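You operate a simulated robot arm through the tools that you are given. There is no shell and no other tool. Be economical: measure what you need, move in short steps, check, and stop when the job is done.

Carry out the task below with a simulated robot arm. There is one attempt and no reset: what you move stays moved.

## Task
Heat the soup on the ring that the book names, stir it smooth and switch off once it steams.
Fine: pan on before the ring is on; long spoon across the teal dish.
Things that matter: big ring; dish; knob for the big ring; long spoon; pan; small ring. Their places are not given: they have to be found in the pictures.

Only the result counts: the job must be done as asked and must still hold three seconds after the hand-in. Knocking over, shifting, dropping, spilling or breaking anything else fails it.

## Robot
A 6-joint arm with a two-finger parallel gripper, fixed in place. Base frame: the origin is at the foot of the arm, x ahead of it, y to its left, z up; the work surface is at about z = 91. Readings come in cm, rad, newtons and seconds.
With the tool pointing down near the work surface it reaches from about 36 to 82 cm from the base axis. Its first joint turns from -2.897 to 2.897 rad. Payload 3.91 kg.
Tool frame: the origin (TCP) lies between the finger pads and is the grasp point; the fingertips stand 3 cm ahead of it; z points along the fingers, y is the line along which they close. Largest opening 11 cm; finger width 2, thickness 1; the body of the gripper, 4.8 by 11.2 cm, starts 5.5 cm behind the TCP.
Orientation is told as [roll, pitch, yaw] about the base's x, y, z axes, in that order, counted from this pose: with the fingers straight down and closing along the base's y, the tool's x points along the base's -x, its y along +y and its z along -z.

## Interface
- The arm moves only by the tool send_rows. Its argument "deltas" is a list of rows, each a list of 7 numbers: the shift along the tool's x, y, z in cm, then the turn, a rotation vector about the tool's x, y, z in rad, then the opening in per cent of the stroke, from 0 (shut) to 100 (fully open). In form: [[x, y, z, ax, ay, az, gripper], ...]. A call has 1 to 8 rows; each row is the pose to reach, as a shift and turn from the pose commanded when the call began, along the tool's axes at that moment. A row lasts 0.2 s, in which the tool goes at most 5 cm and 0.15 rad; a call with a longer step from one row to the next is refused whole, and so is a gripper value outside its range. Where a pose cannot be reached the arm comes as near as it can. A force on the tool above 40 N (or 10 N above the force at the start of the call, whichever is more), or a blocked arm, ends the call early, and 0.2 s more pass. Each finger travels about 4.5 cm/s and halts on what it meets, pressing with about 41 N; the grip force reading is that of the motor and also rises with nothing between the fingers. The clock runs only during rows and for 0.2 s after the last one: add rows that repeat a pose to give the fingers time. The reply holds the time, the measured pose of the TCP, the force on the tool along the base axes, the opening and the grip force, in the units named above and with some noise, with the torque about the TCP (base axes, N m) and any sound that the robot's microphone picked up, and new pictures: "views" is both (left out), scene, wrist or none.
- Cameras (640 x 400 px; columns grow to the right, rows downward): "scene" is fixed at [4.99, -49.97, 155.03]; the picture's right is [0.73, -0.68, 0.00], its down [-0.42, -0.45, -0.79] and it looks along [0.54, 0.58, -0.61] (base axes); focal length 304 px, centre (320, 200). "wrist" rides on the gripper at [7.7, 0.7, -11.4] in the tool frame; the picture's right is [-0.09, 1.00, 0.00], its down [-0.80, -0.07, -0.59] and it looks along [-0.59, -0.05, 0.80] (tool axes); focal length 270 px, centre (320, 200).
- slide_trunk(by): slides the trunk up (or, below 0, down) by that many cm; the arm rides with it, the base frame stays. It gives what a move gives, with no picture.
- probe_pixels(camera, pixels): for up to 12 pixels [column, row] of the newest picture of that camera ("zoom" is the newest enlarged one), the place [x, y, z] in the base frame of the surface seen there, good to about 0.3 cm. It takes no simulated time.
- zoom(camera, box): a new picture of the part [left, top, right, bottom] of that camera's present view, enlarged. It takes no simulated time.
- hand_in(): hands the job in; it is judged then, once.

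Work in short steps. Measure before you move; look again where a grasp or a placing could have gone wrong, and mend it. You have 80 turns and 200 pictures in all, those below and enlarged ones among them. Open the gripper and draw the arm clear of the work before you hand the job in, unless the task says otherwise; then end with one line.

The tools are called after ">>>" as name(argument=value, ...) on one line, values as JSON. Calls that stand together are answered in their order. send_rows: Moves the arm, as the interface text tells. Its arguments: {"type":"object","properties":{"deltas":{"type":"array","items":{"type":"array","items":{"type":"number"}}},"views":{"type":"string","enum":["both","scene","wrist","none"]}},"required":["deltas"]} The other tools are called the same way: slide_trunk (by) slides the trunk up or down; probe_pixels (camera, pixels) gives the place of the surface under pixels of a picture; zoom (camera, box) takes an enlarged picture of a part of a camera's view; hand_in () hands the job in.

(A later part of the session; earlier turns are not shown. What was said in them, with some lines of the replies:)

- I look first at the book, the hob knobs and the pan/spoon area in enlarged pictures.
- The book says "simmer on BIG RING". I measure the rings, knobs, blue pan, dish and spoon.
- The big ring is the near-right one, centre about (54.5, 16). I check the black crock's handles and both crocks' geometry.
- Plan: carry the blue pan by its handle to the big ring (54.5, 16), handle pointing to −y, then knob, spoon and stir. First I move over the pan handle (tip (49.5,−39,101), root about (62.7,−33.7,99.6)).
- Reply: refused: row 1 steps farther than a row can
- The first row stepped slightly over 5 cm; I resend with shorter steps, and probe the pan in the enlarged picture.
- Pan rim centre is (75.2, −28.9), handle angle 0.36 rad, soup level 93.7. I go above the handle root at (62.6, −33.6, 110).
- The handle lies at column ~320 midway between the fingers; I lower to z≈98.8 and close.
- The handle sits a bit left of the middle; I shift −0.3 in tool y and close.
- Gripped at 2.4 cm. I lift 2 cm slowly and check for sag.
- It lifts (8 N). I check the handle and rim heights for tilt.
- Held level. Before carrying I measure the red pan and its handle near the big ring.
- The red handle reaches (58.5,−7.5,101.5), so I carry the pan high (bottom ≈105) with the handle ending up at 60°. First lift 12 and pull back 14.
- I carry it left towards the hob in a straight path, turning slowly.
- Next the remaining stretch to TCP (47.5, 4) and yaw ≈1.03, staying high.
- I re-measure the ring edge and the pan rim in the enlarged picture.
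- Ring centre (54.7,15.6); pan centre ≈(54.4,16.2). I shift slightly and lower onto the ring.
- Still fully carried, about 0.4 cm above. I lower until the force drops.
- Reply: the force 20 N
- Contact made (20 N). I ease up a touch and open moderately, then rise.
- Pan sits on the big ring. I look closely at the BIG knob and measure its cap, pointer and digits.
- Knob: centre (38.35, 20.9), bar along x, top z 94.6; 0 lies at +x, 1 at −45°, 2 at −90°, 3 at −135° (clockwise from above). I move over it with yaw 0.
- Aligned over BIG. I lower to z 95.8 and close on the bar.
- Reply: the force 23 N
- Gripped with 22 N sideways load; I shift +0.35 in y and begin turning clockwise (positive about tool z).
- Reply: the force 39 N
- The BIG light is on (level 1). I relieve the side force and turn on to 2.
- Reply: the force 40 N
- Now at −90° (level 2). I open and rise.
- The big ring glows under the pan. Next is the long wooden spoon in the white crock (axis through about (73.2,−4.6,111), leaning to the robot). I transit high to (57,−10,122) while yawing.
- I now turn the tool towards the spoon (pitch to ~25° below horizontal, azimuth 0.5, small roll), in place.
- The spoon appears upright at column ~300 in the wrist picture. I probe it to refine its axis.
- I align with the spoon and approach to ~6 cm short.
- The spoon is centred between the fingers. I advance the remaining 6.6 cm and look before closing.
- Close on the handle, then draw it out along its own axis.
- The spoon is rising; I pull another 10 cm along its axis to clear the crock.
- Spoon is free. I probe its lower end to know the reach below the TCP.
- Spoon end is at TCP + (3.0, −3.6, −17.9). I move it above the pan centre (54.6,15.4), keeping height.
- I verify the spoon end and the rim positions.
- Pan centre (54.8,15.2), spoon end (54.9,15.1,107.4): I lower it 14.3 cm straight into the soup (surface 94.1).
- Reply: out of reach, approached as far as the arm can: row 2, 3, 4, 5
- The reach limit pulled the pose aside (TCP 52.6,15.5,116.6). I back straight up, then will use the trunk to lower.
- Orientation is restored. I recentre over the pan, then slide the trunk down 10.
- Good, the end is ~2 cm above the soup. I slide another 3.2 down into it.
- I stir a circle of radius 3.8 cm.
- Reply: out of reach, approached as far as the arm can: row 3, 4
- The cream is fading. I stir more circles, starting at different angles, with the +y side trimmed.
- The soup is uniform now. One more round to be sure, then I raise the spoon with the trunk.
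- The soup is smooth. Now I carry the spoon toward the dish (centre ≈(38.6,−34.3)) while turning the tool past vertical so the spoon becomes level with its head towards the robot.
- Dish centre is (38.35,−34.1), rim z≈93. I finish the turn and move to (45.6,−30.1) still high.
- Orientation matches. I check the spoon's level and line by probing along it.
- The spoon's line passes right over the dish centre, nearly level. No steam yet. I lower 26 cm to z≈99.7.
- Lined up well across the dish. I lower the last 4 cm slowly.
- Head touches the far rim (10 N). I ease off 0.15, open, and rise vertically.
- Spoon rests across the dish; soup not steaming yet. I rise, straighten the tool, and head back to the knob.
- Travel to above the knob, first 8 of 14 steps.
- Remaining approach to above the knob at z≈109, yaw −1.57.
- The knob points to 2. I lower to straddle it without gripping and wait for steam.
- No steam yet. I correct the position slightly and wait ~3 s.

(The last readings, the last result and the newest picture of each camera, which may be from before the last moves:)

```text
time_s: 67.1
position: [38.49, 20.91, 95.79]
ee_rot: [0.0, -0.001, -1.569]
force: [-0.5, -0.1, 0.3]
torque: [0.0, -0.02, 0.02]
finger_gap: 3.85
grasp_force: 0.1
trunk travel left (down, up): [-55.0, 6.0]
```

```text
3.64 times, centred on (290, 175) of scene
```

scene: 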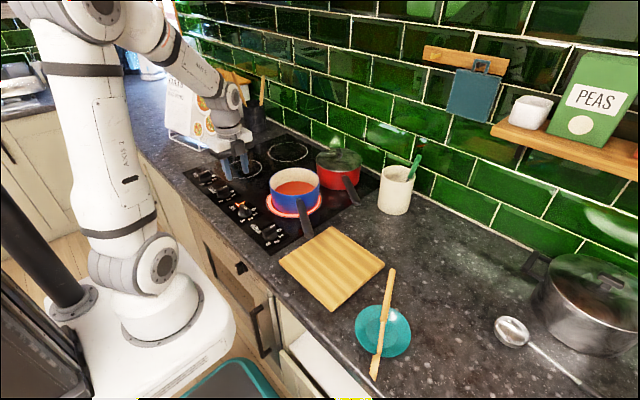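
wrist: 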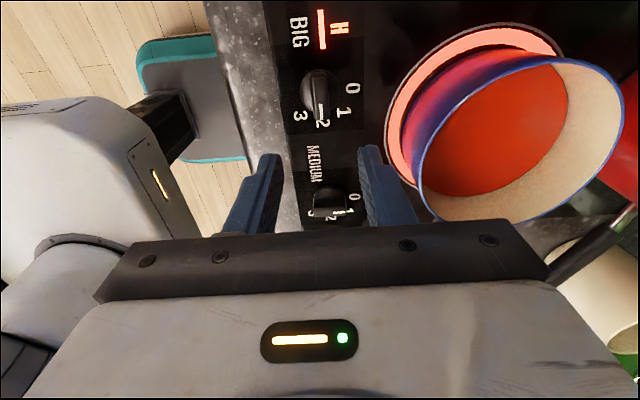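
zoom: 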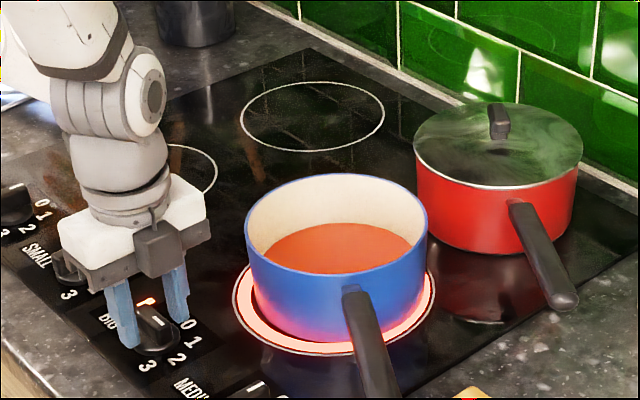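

No steam at 67 s. I wait about 5 s more and look, keeping the pose.

>>> send_rows(deltas=[[0, 0, 0, 0, 0, 0, 35], [0, 0, 0, 0, 0, 0, 35], [0, 0, 0, 0, 0, 0, 35], [0, 0, 0, 0, 0, 0, 35], [0, 0, 0, 0, 0, 0, 35], [0, 0, 0, 0, 0, 0, 35], [0, 0, 0, 0, 0, 0, 35], [0, 0, 0, 0, 0, 0, 35]], views="none")

>>> send_rows(deltas=[[0, 0, 0, 0, 0, 0, 35], [0, 0, 0, 0, 0, 0, 35], [0, 0, 0, 0, 0, 0, 35], [0, 0, 0, 0, 0, 0, 35], [0, 0, 0, 0, 0, 0, 35], [0, 0, 0, 0, 0, 0, 35], [0, 0, 0, 0, 0, 0, 35], [0, 0, 0, 0, 0, 0, 35]], views="none")

>>> zoom(camera="scene", box=[230, 120, 350, 230])

>>> send_rows(deltas=[[0, 0, 0, 0, 0, 0, 35], [0, 0, 0, 0, 0, 0, 35], [0, 0, 0, 0, 0, 0, 35], [0, 0, 0, 0, 0, 0, 35], [0, 0, 0, 0, 0, 0, 35], [0, 0, 0, 0, 0, 0, 35], [0, 0, 0, 0, 0, 0, 35], [0, 0, 0, 0, 0, 0, 35]], views="none")

>>> zoom(camera="scene", box=[230, 120, 350, 230])

```text
time_s: 68.9
position: [38.46, 21.01, 95.78]
ee_rot: [0.0, 0.0, -1.569]
force: [-1.0, 0.8, 0.7]
torque: [-0.01, 0.01, 0.0]
finger_gap: 3.86
grasp_force: 0.1
trunk travel left (down, up): [-55.0, 6.0]
```

```text
time_s: 70.7
position: [38.5, 20.91, 95.66]
ee_rot: [0.0, 0.0, -1.569]
force: [-0.1, 0.7, -0.2]
torque: [0.01, 0.01, 0.04]
finger_gap: 3.82
grasp_force: 0.0
trunk travel left (down, up): [-55.0, 6.0]
```

```text
3.64 times, centred on (290, 175) of scene
```

zoom: 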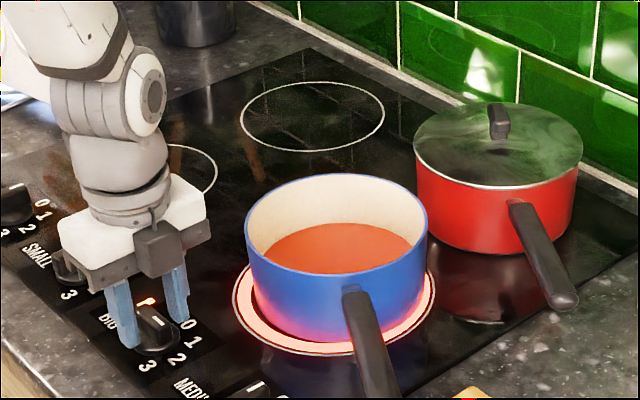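

```text
time_s: 72.5
position: [38.43, 20.95, 95.83]
ee_rot: [0.0, -0.001, -1.57]
force: [0.0, 1.1, 0.3]
torque: [-0.01, -0.01, -0.02]
finger_gap: 3.86
grasp_force: 0.0
trunk travel left (down, up): [-55.0, 6.0]
```

```text
3.64 times, centred on (290, 175) of scene
```

zoom: 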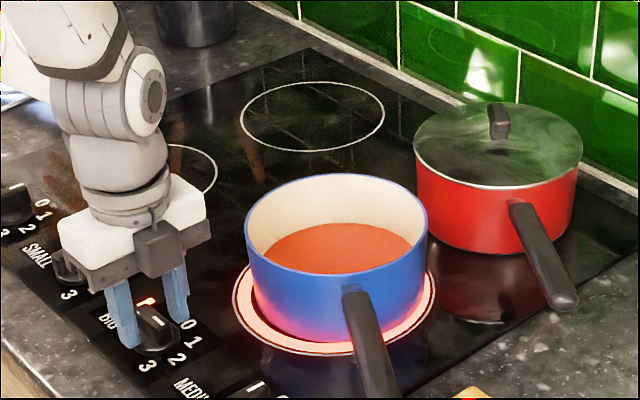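

Still no steam at 72.5 s; I keep waiting in longer batches with a look after each.

>>> send_rows(deltas=[[0, 0, 0, 0, 0, 0, 35], [0, 0, 0, 0, 0, 0, 35], [0, 0, 0, 0, 0, 0, 35], [0, 0, 0, 0, 0, 0, 35], [0, 0, 0, 0, 0, 0, 35], [0, 0, 0, 0, 0, 0, 35], [0, 0, 0, 0, 0, 0, 35], [0, 0, 0, 0, 0, 0, 35]], views="none")

>>> send_rows(deltas=[[0, 0, 0, 0, 0, 0, 35], [0, 0, 0, 0, 0, 0, 35], [0, 0, 0, 0, 0, 0, 35], [0, 0, 0, 0, 0, 0, 35], [0, 0, 0, 0, 0, 0, 35], [0, 0, 0, 0, 0, 0, 35], [0, 0, 0, 0, 0, 0, 35], [0, 0, 0, 0, 0, 0, 35]], views="none")

>>> send_rows(deltas=[[0, 0, 0, 0, 0, 0, 35], [0, 0, 0, 0, 0, 0, 35], [0, 0, 0, 0, 0, 0, 35], [0, 0, 0, 0, 0, 0, 35], [0, 0, 0, 0, 0, 0, 35], [0, 0, 0, 0, 0, 0, 35], [0, 0, 0, 0, 0, 0, 35], [0, 0, 0, 0, 0, 0, 35]], views="none")

>>> zoom(camera="scene", box=[230, 120, 350, 230])

```text
time_s: 74.3
position: [38.41, 20.97, 95.74]
ee_rot: [-0.001, 0.001, -1.569]
force: [-0.4, -0.4, -0.1]
torque: [-0.03, 0.01, 0.01]
finger_gap: 3.85
grasp_force: 0.0
trunk travel left (down, up): [-55.0, 6.0]
```

```text
time_s: 76.1
position: [38.42, 20.97, 95.72]
ee_rot: [-0.001, 0.0, -1.569]
force: [0.4, 0.1, 0.8]
torque: [0.02, 0.03, 0.03]
finger_gap: 3.83
grasp_force: 0.0
trunk travel left (down, up): [-55.0, 6.0]
```

```text
time_s: 77.9
position: [38.37, 20.85, 95.72]
ee_rot: [-0.001, 0.002, -1.568]
force: [-0.8, 0.0, 0.3]
torque: [0.01, 0.0, -0.01]
finger_gap: 3.85
grasp_force: 0.0
trunk travel left (down, up): [-55.0, 6.0]
```

```text
3.64 times, centred on (290, 175) of scene
```

zoom: 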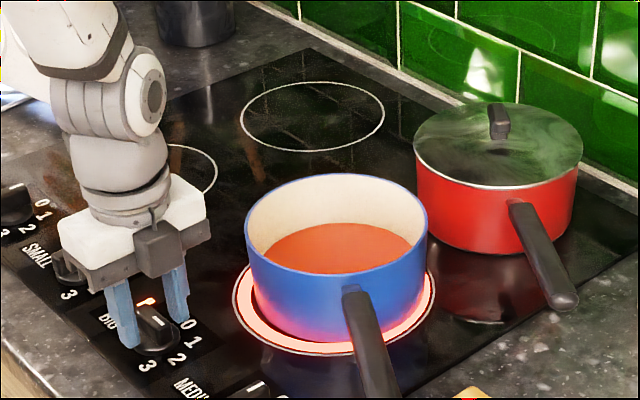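

Still none at 78 s. Another 7 s, with an enlarged look in between.

>>> send_rows(deltas=[[0, 0, 0, 0, 0, 0, 35], [0, 0, 0, 0, 0, 0, 35], [0, 0, 0, 0, 0, 0, 35], [0, 0, 0, 0, 0, 0, 35], [0, 0, 0, 0, 0, 0, 35], [0, 0, 0, 0, 0, 0, 35], [0, 0, 0, 0, 0, 0, 35], [0, 0, 0, 0, 0, 0, 35]], views="none")

>>> send_rows(deltas=[[0, 0, 0, 0, 0, 0, 35], [0, 0, 0, 0, 0, 0, 35], [0, 0, 0, 0, 0, 0, 35], [0, 0, 0, 0, 0, 0, 35], [0, 0, 0, 0, 0, 0, 35], [0, 0, 0, 0, 0, 0, 35], [0, 0, 0, 0, 0, 0, 35], [0, 0, 0, 0, 0, 0, 35]], views="none")

>>> zoom(camera="scene", box=[230, 100, 350, 230])

>>> send_rows(deltas=[[0, 0, 0, 0, 0, 0, 35], [0, 0, 0, 0, 0, 0, 35], [0, 0, 0, 0, 0, 0, 35], [0, 0, 0, 0, 0, 0, 35], [0, 0, 0, 0, 0, 0, 35], [0, 0, 0, 0, 0, 0, 35], [0, 0, 0, 0, 0, 0, 35], [0, 0, 0, 0, 0, 0, 35]], views="none")

>>> send_rows(deltas=[[0, 0, 0, 0, 0, 0, 35], [0, 0, 0, 0, 0, 0, 35], [0, 0, 0, 0, 0, 0, 35], [0, 0, 0, 0, 0, 0, 35], [0, 0, 0, 0, 0, 0, 35], [0, 0, 0, 0, 0, 0, 35], [0, 0, 0, 0, 0, 0, 35], [0, 0, 0, 0, 0, 0, 35]], views="scene")

>>> zoom(camera="scene", box=[230, 100, 350, 230])

```text
time_s: 79.7
position: [38.57, 21.05, 95.79]
ee_rot: [0.001, -0.001, -1.568]
force: [-0.4, 0.1, 0.3]
torque: [0.02, -0.03, 0.0]
finger_gap: 3.86
grasp_force: 0.1
trunk travel left (down, up): [-55.0, 6.0]
```

```text
time_s: 81.5
position: [38.54, 20.94, 95.73]
ee_rot: [-0.002, 0.001, -1.569]
force: [-0.3, 0.8, 0.9]
torque: [0.02, -0.01, 0.0]
finger_gap: 3.85
grasp_force: 0.0
trunk travel left (down, up): [-55.0, 6.0]
```

```text
3.08 times, centred on (290, 165) of scene
```

zoom: 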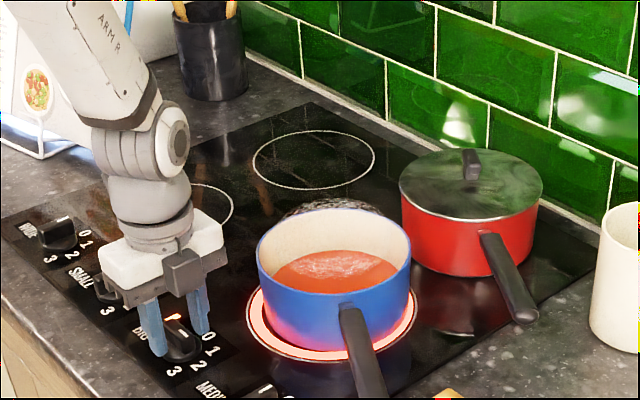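

```text
time_s: 83.3
position: [38.38, 20.97, 95.65]
ee_rot: [-0.001, -0.001, -1.569]
force: [-0.1, -0.5, 0.0]
torque: [0.0, 0.0, -0.02]
finger_gap: 3.85
grasp_force: 0.0
trunk travel left (down, up): [-55.0, 6.0]
```

```text
time_s: 85.1
position: [38.52, 20.91, 95.79]
ee_rot: [0.002, 0.001, -1.568]
force: [-1.6, -0.2, -0.5]
torque: [0.01, -0.01, 0.01]
finger_gap: 3.88
grasp_force: 0.1
trunk travel left (down, up): [-55.0, 6.0]
```

scene: 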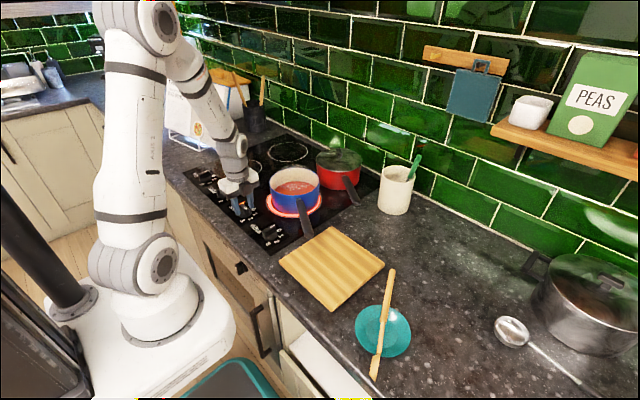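

```text
3.08 times, centred on (290, 165) of scene
```

zoom: 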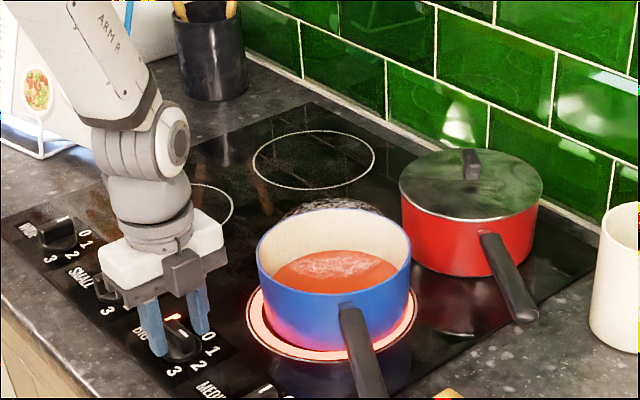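

Steam shows over the soup now (whitish wisps at (340,265) in the enlargement). I grip the knob and turn back counter-clockwise.

>>> send_rows(deltas=[[0, 0, 0, 0, 0, 0, 15], [0, 0, 0, 0, 0, 0, 0], [0, 0, 0, 0, 0, 0, 0], [0, 0, 0, 0, 0, -0.145, 0], [0, 0, 0, 0, 0, -0.29, 0], [0, 0, 0, 0, 0, -0.435, 0], [0, 0, 0, 0, 0, -0.58, 0], [0, 0, 0, 0, 0, -0.72, 0]], views="none")

```text
time_s: 86.8
position: [38.45, 20.91, 95.73]
ee_rot: [-0.007, 0.002, -0.968]
force: [5.7, -6.9, -14.6]
torque: [0.14, -1.0, 0.06]
finger_gap: 1.62
grasp_force: 45.5
trunk travel left (down, up): [-55.0, 6.0]
stopped in row 8: the force on the tool passed its limit (the readings are from after the stop); the commanded pose is now the measured one
```

Stopped by force at yaw −0.97; the commanded pose was reset, so I continue the remaining 0.97 rad.

>>> send_rows(deltas=[[0, 0, 0, 0, 0, -0.14, 0], [0, 0, 0, 0, 0, -0.28, 0], [0, 0, 0, 0, 0, -0.42, 0], [0, 0, 0, 0, 0, -0.56, 0], [0, 0, 0, 0, 0, -0.7, 0], [0, 0, 0, 0, 0, -0.84, 0], [0, 0, 0, 0, 0, -0.97, 0]], views="wrist")

```text
time_s: 88.4
position: [38.48, 20.9, 95.67]
ee_rot: [-0.003, 0.006, 0.002]
force: [5.2, -8.9, -22.2]
torque: [0.21, -1.21, -0.21]
finger_gap: 1.59
grasp_force: 45.1
trunk travel left (down, up): [-55.0, 6.0]
```

wrist: 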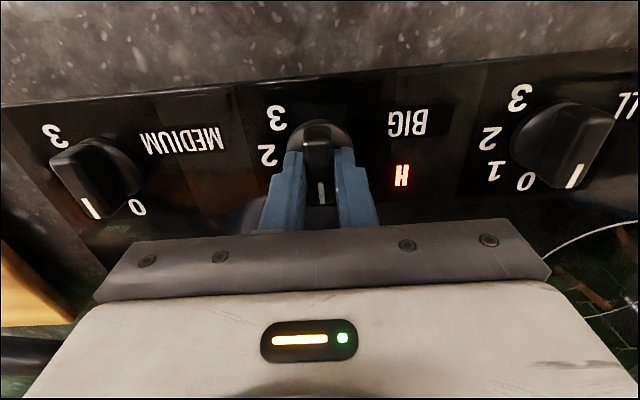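

The on-bar is out; only the residual-heat "H" is lit. I open and rise.

>>> send_rows(deltas=[[0, 0, 0, 0, 0, 0, 15], [0, 0, 0, 0, 0, 0, 30], [0, 0, 0, 0, 0, 0, 40], [0, 0, 0, 0, 0, 0, 40], [0, 0, -4, 0, 0, 0, 40], [0, 0, -9, 0, 0, 0, 40], [0, 0, -14, 0, 0, 0, 40], [0, 0, -19, 0, 0, 0, 40]])

>>> zoom(camera="scene", box=[220, 120, 360, 240])

>>> zoom(camera="scene", box=[310, 250, 470, 390])

```text
time_s: 90.2
position: [38.38, 21.13, 114.95]
ee_rot: [-0.003, 0.005, 0.004]
force: [-0.4, -0.8, 0.9]
torque: [-0.01, 0.02, 0.0]
finger_gap: 4.39
grasp_force: 0.0
trunk travel left (down, up): [-55.0, 6.0]
```

scene: 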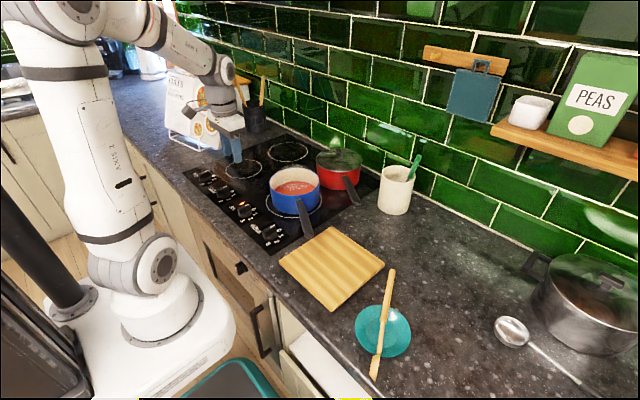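
wrist: 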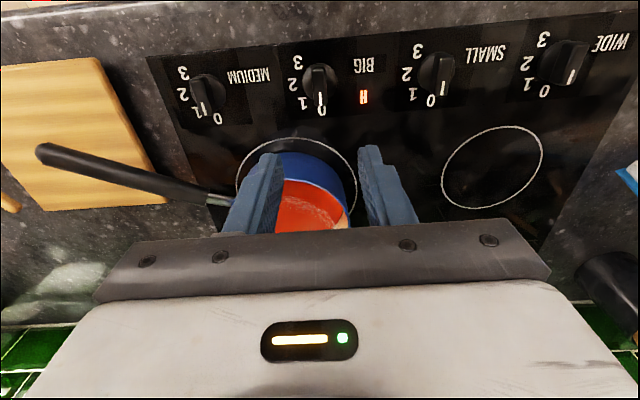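

```text
3.33 times, centred on (290, 180) of scene
```

zoom: 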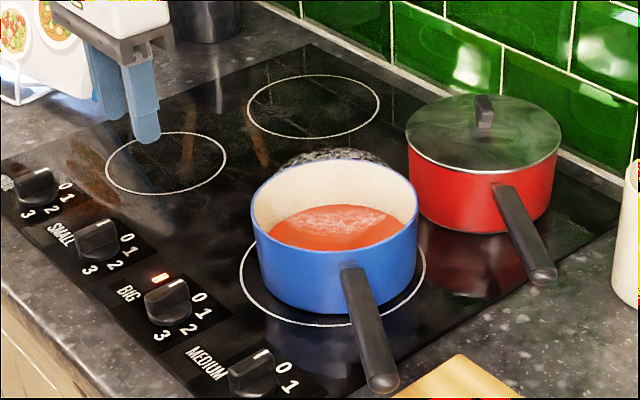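

```text
2.86 times, centred on (390, 320) of scene
```

zoom: 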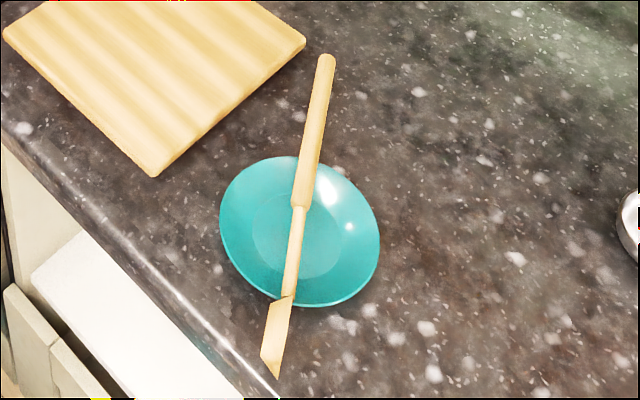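

Ring is off and dark, soup smooth and steaming, spoon across the dish. I draw the arm up and open fully.

>>> send_rows(deltas=[[0, 0, -4, 0, 0, 0, 60], [0, 0, -8, 0, 0, 0, 80], [0, 0, -12, 0, 0, 0, 100], [0, 0, -16, 0, 0, 0, 100], [0, 0, -16, 0, 0, 0, 100]], views="scene")

>>> hand_in()

```text
time_s: 91.4
position: [38.52, 21.28, 130.87]
ee_rot: [-0.005, 0.006, 0.004]
force: [0.0, -0.1, -0.1]
torque: [0.02, -0.03, -0.02]
finger_gap: 11.02
grasp_force: 0.1
trunk travel left (down, up): [-55.0, 6.0]
```

scene: 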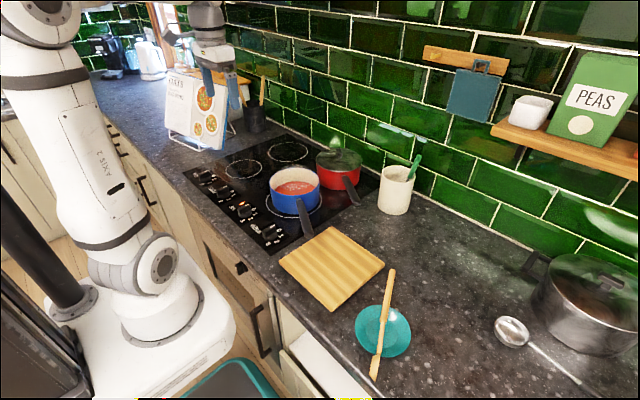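

```text
The job is handed in.
```

The soup was heated on the big ring (pan on first), stirred smooth and switched off once it steamed, with the long wooden spoon laid across the teal dish; the job is handed in.
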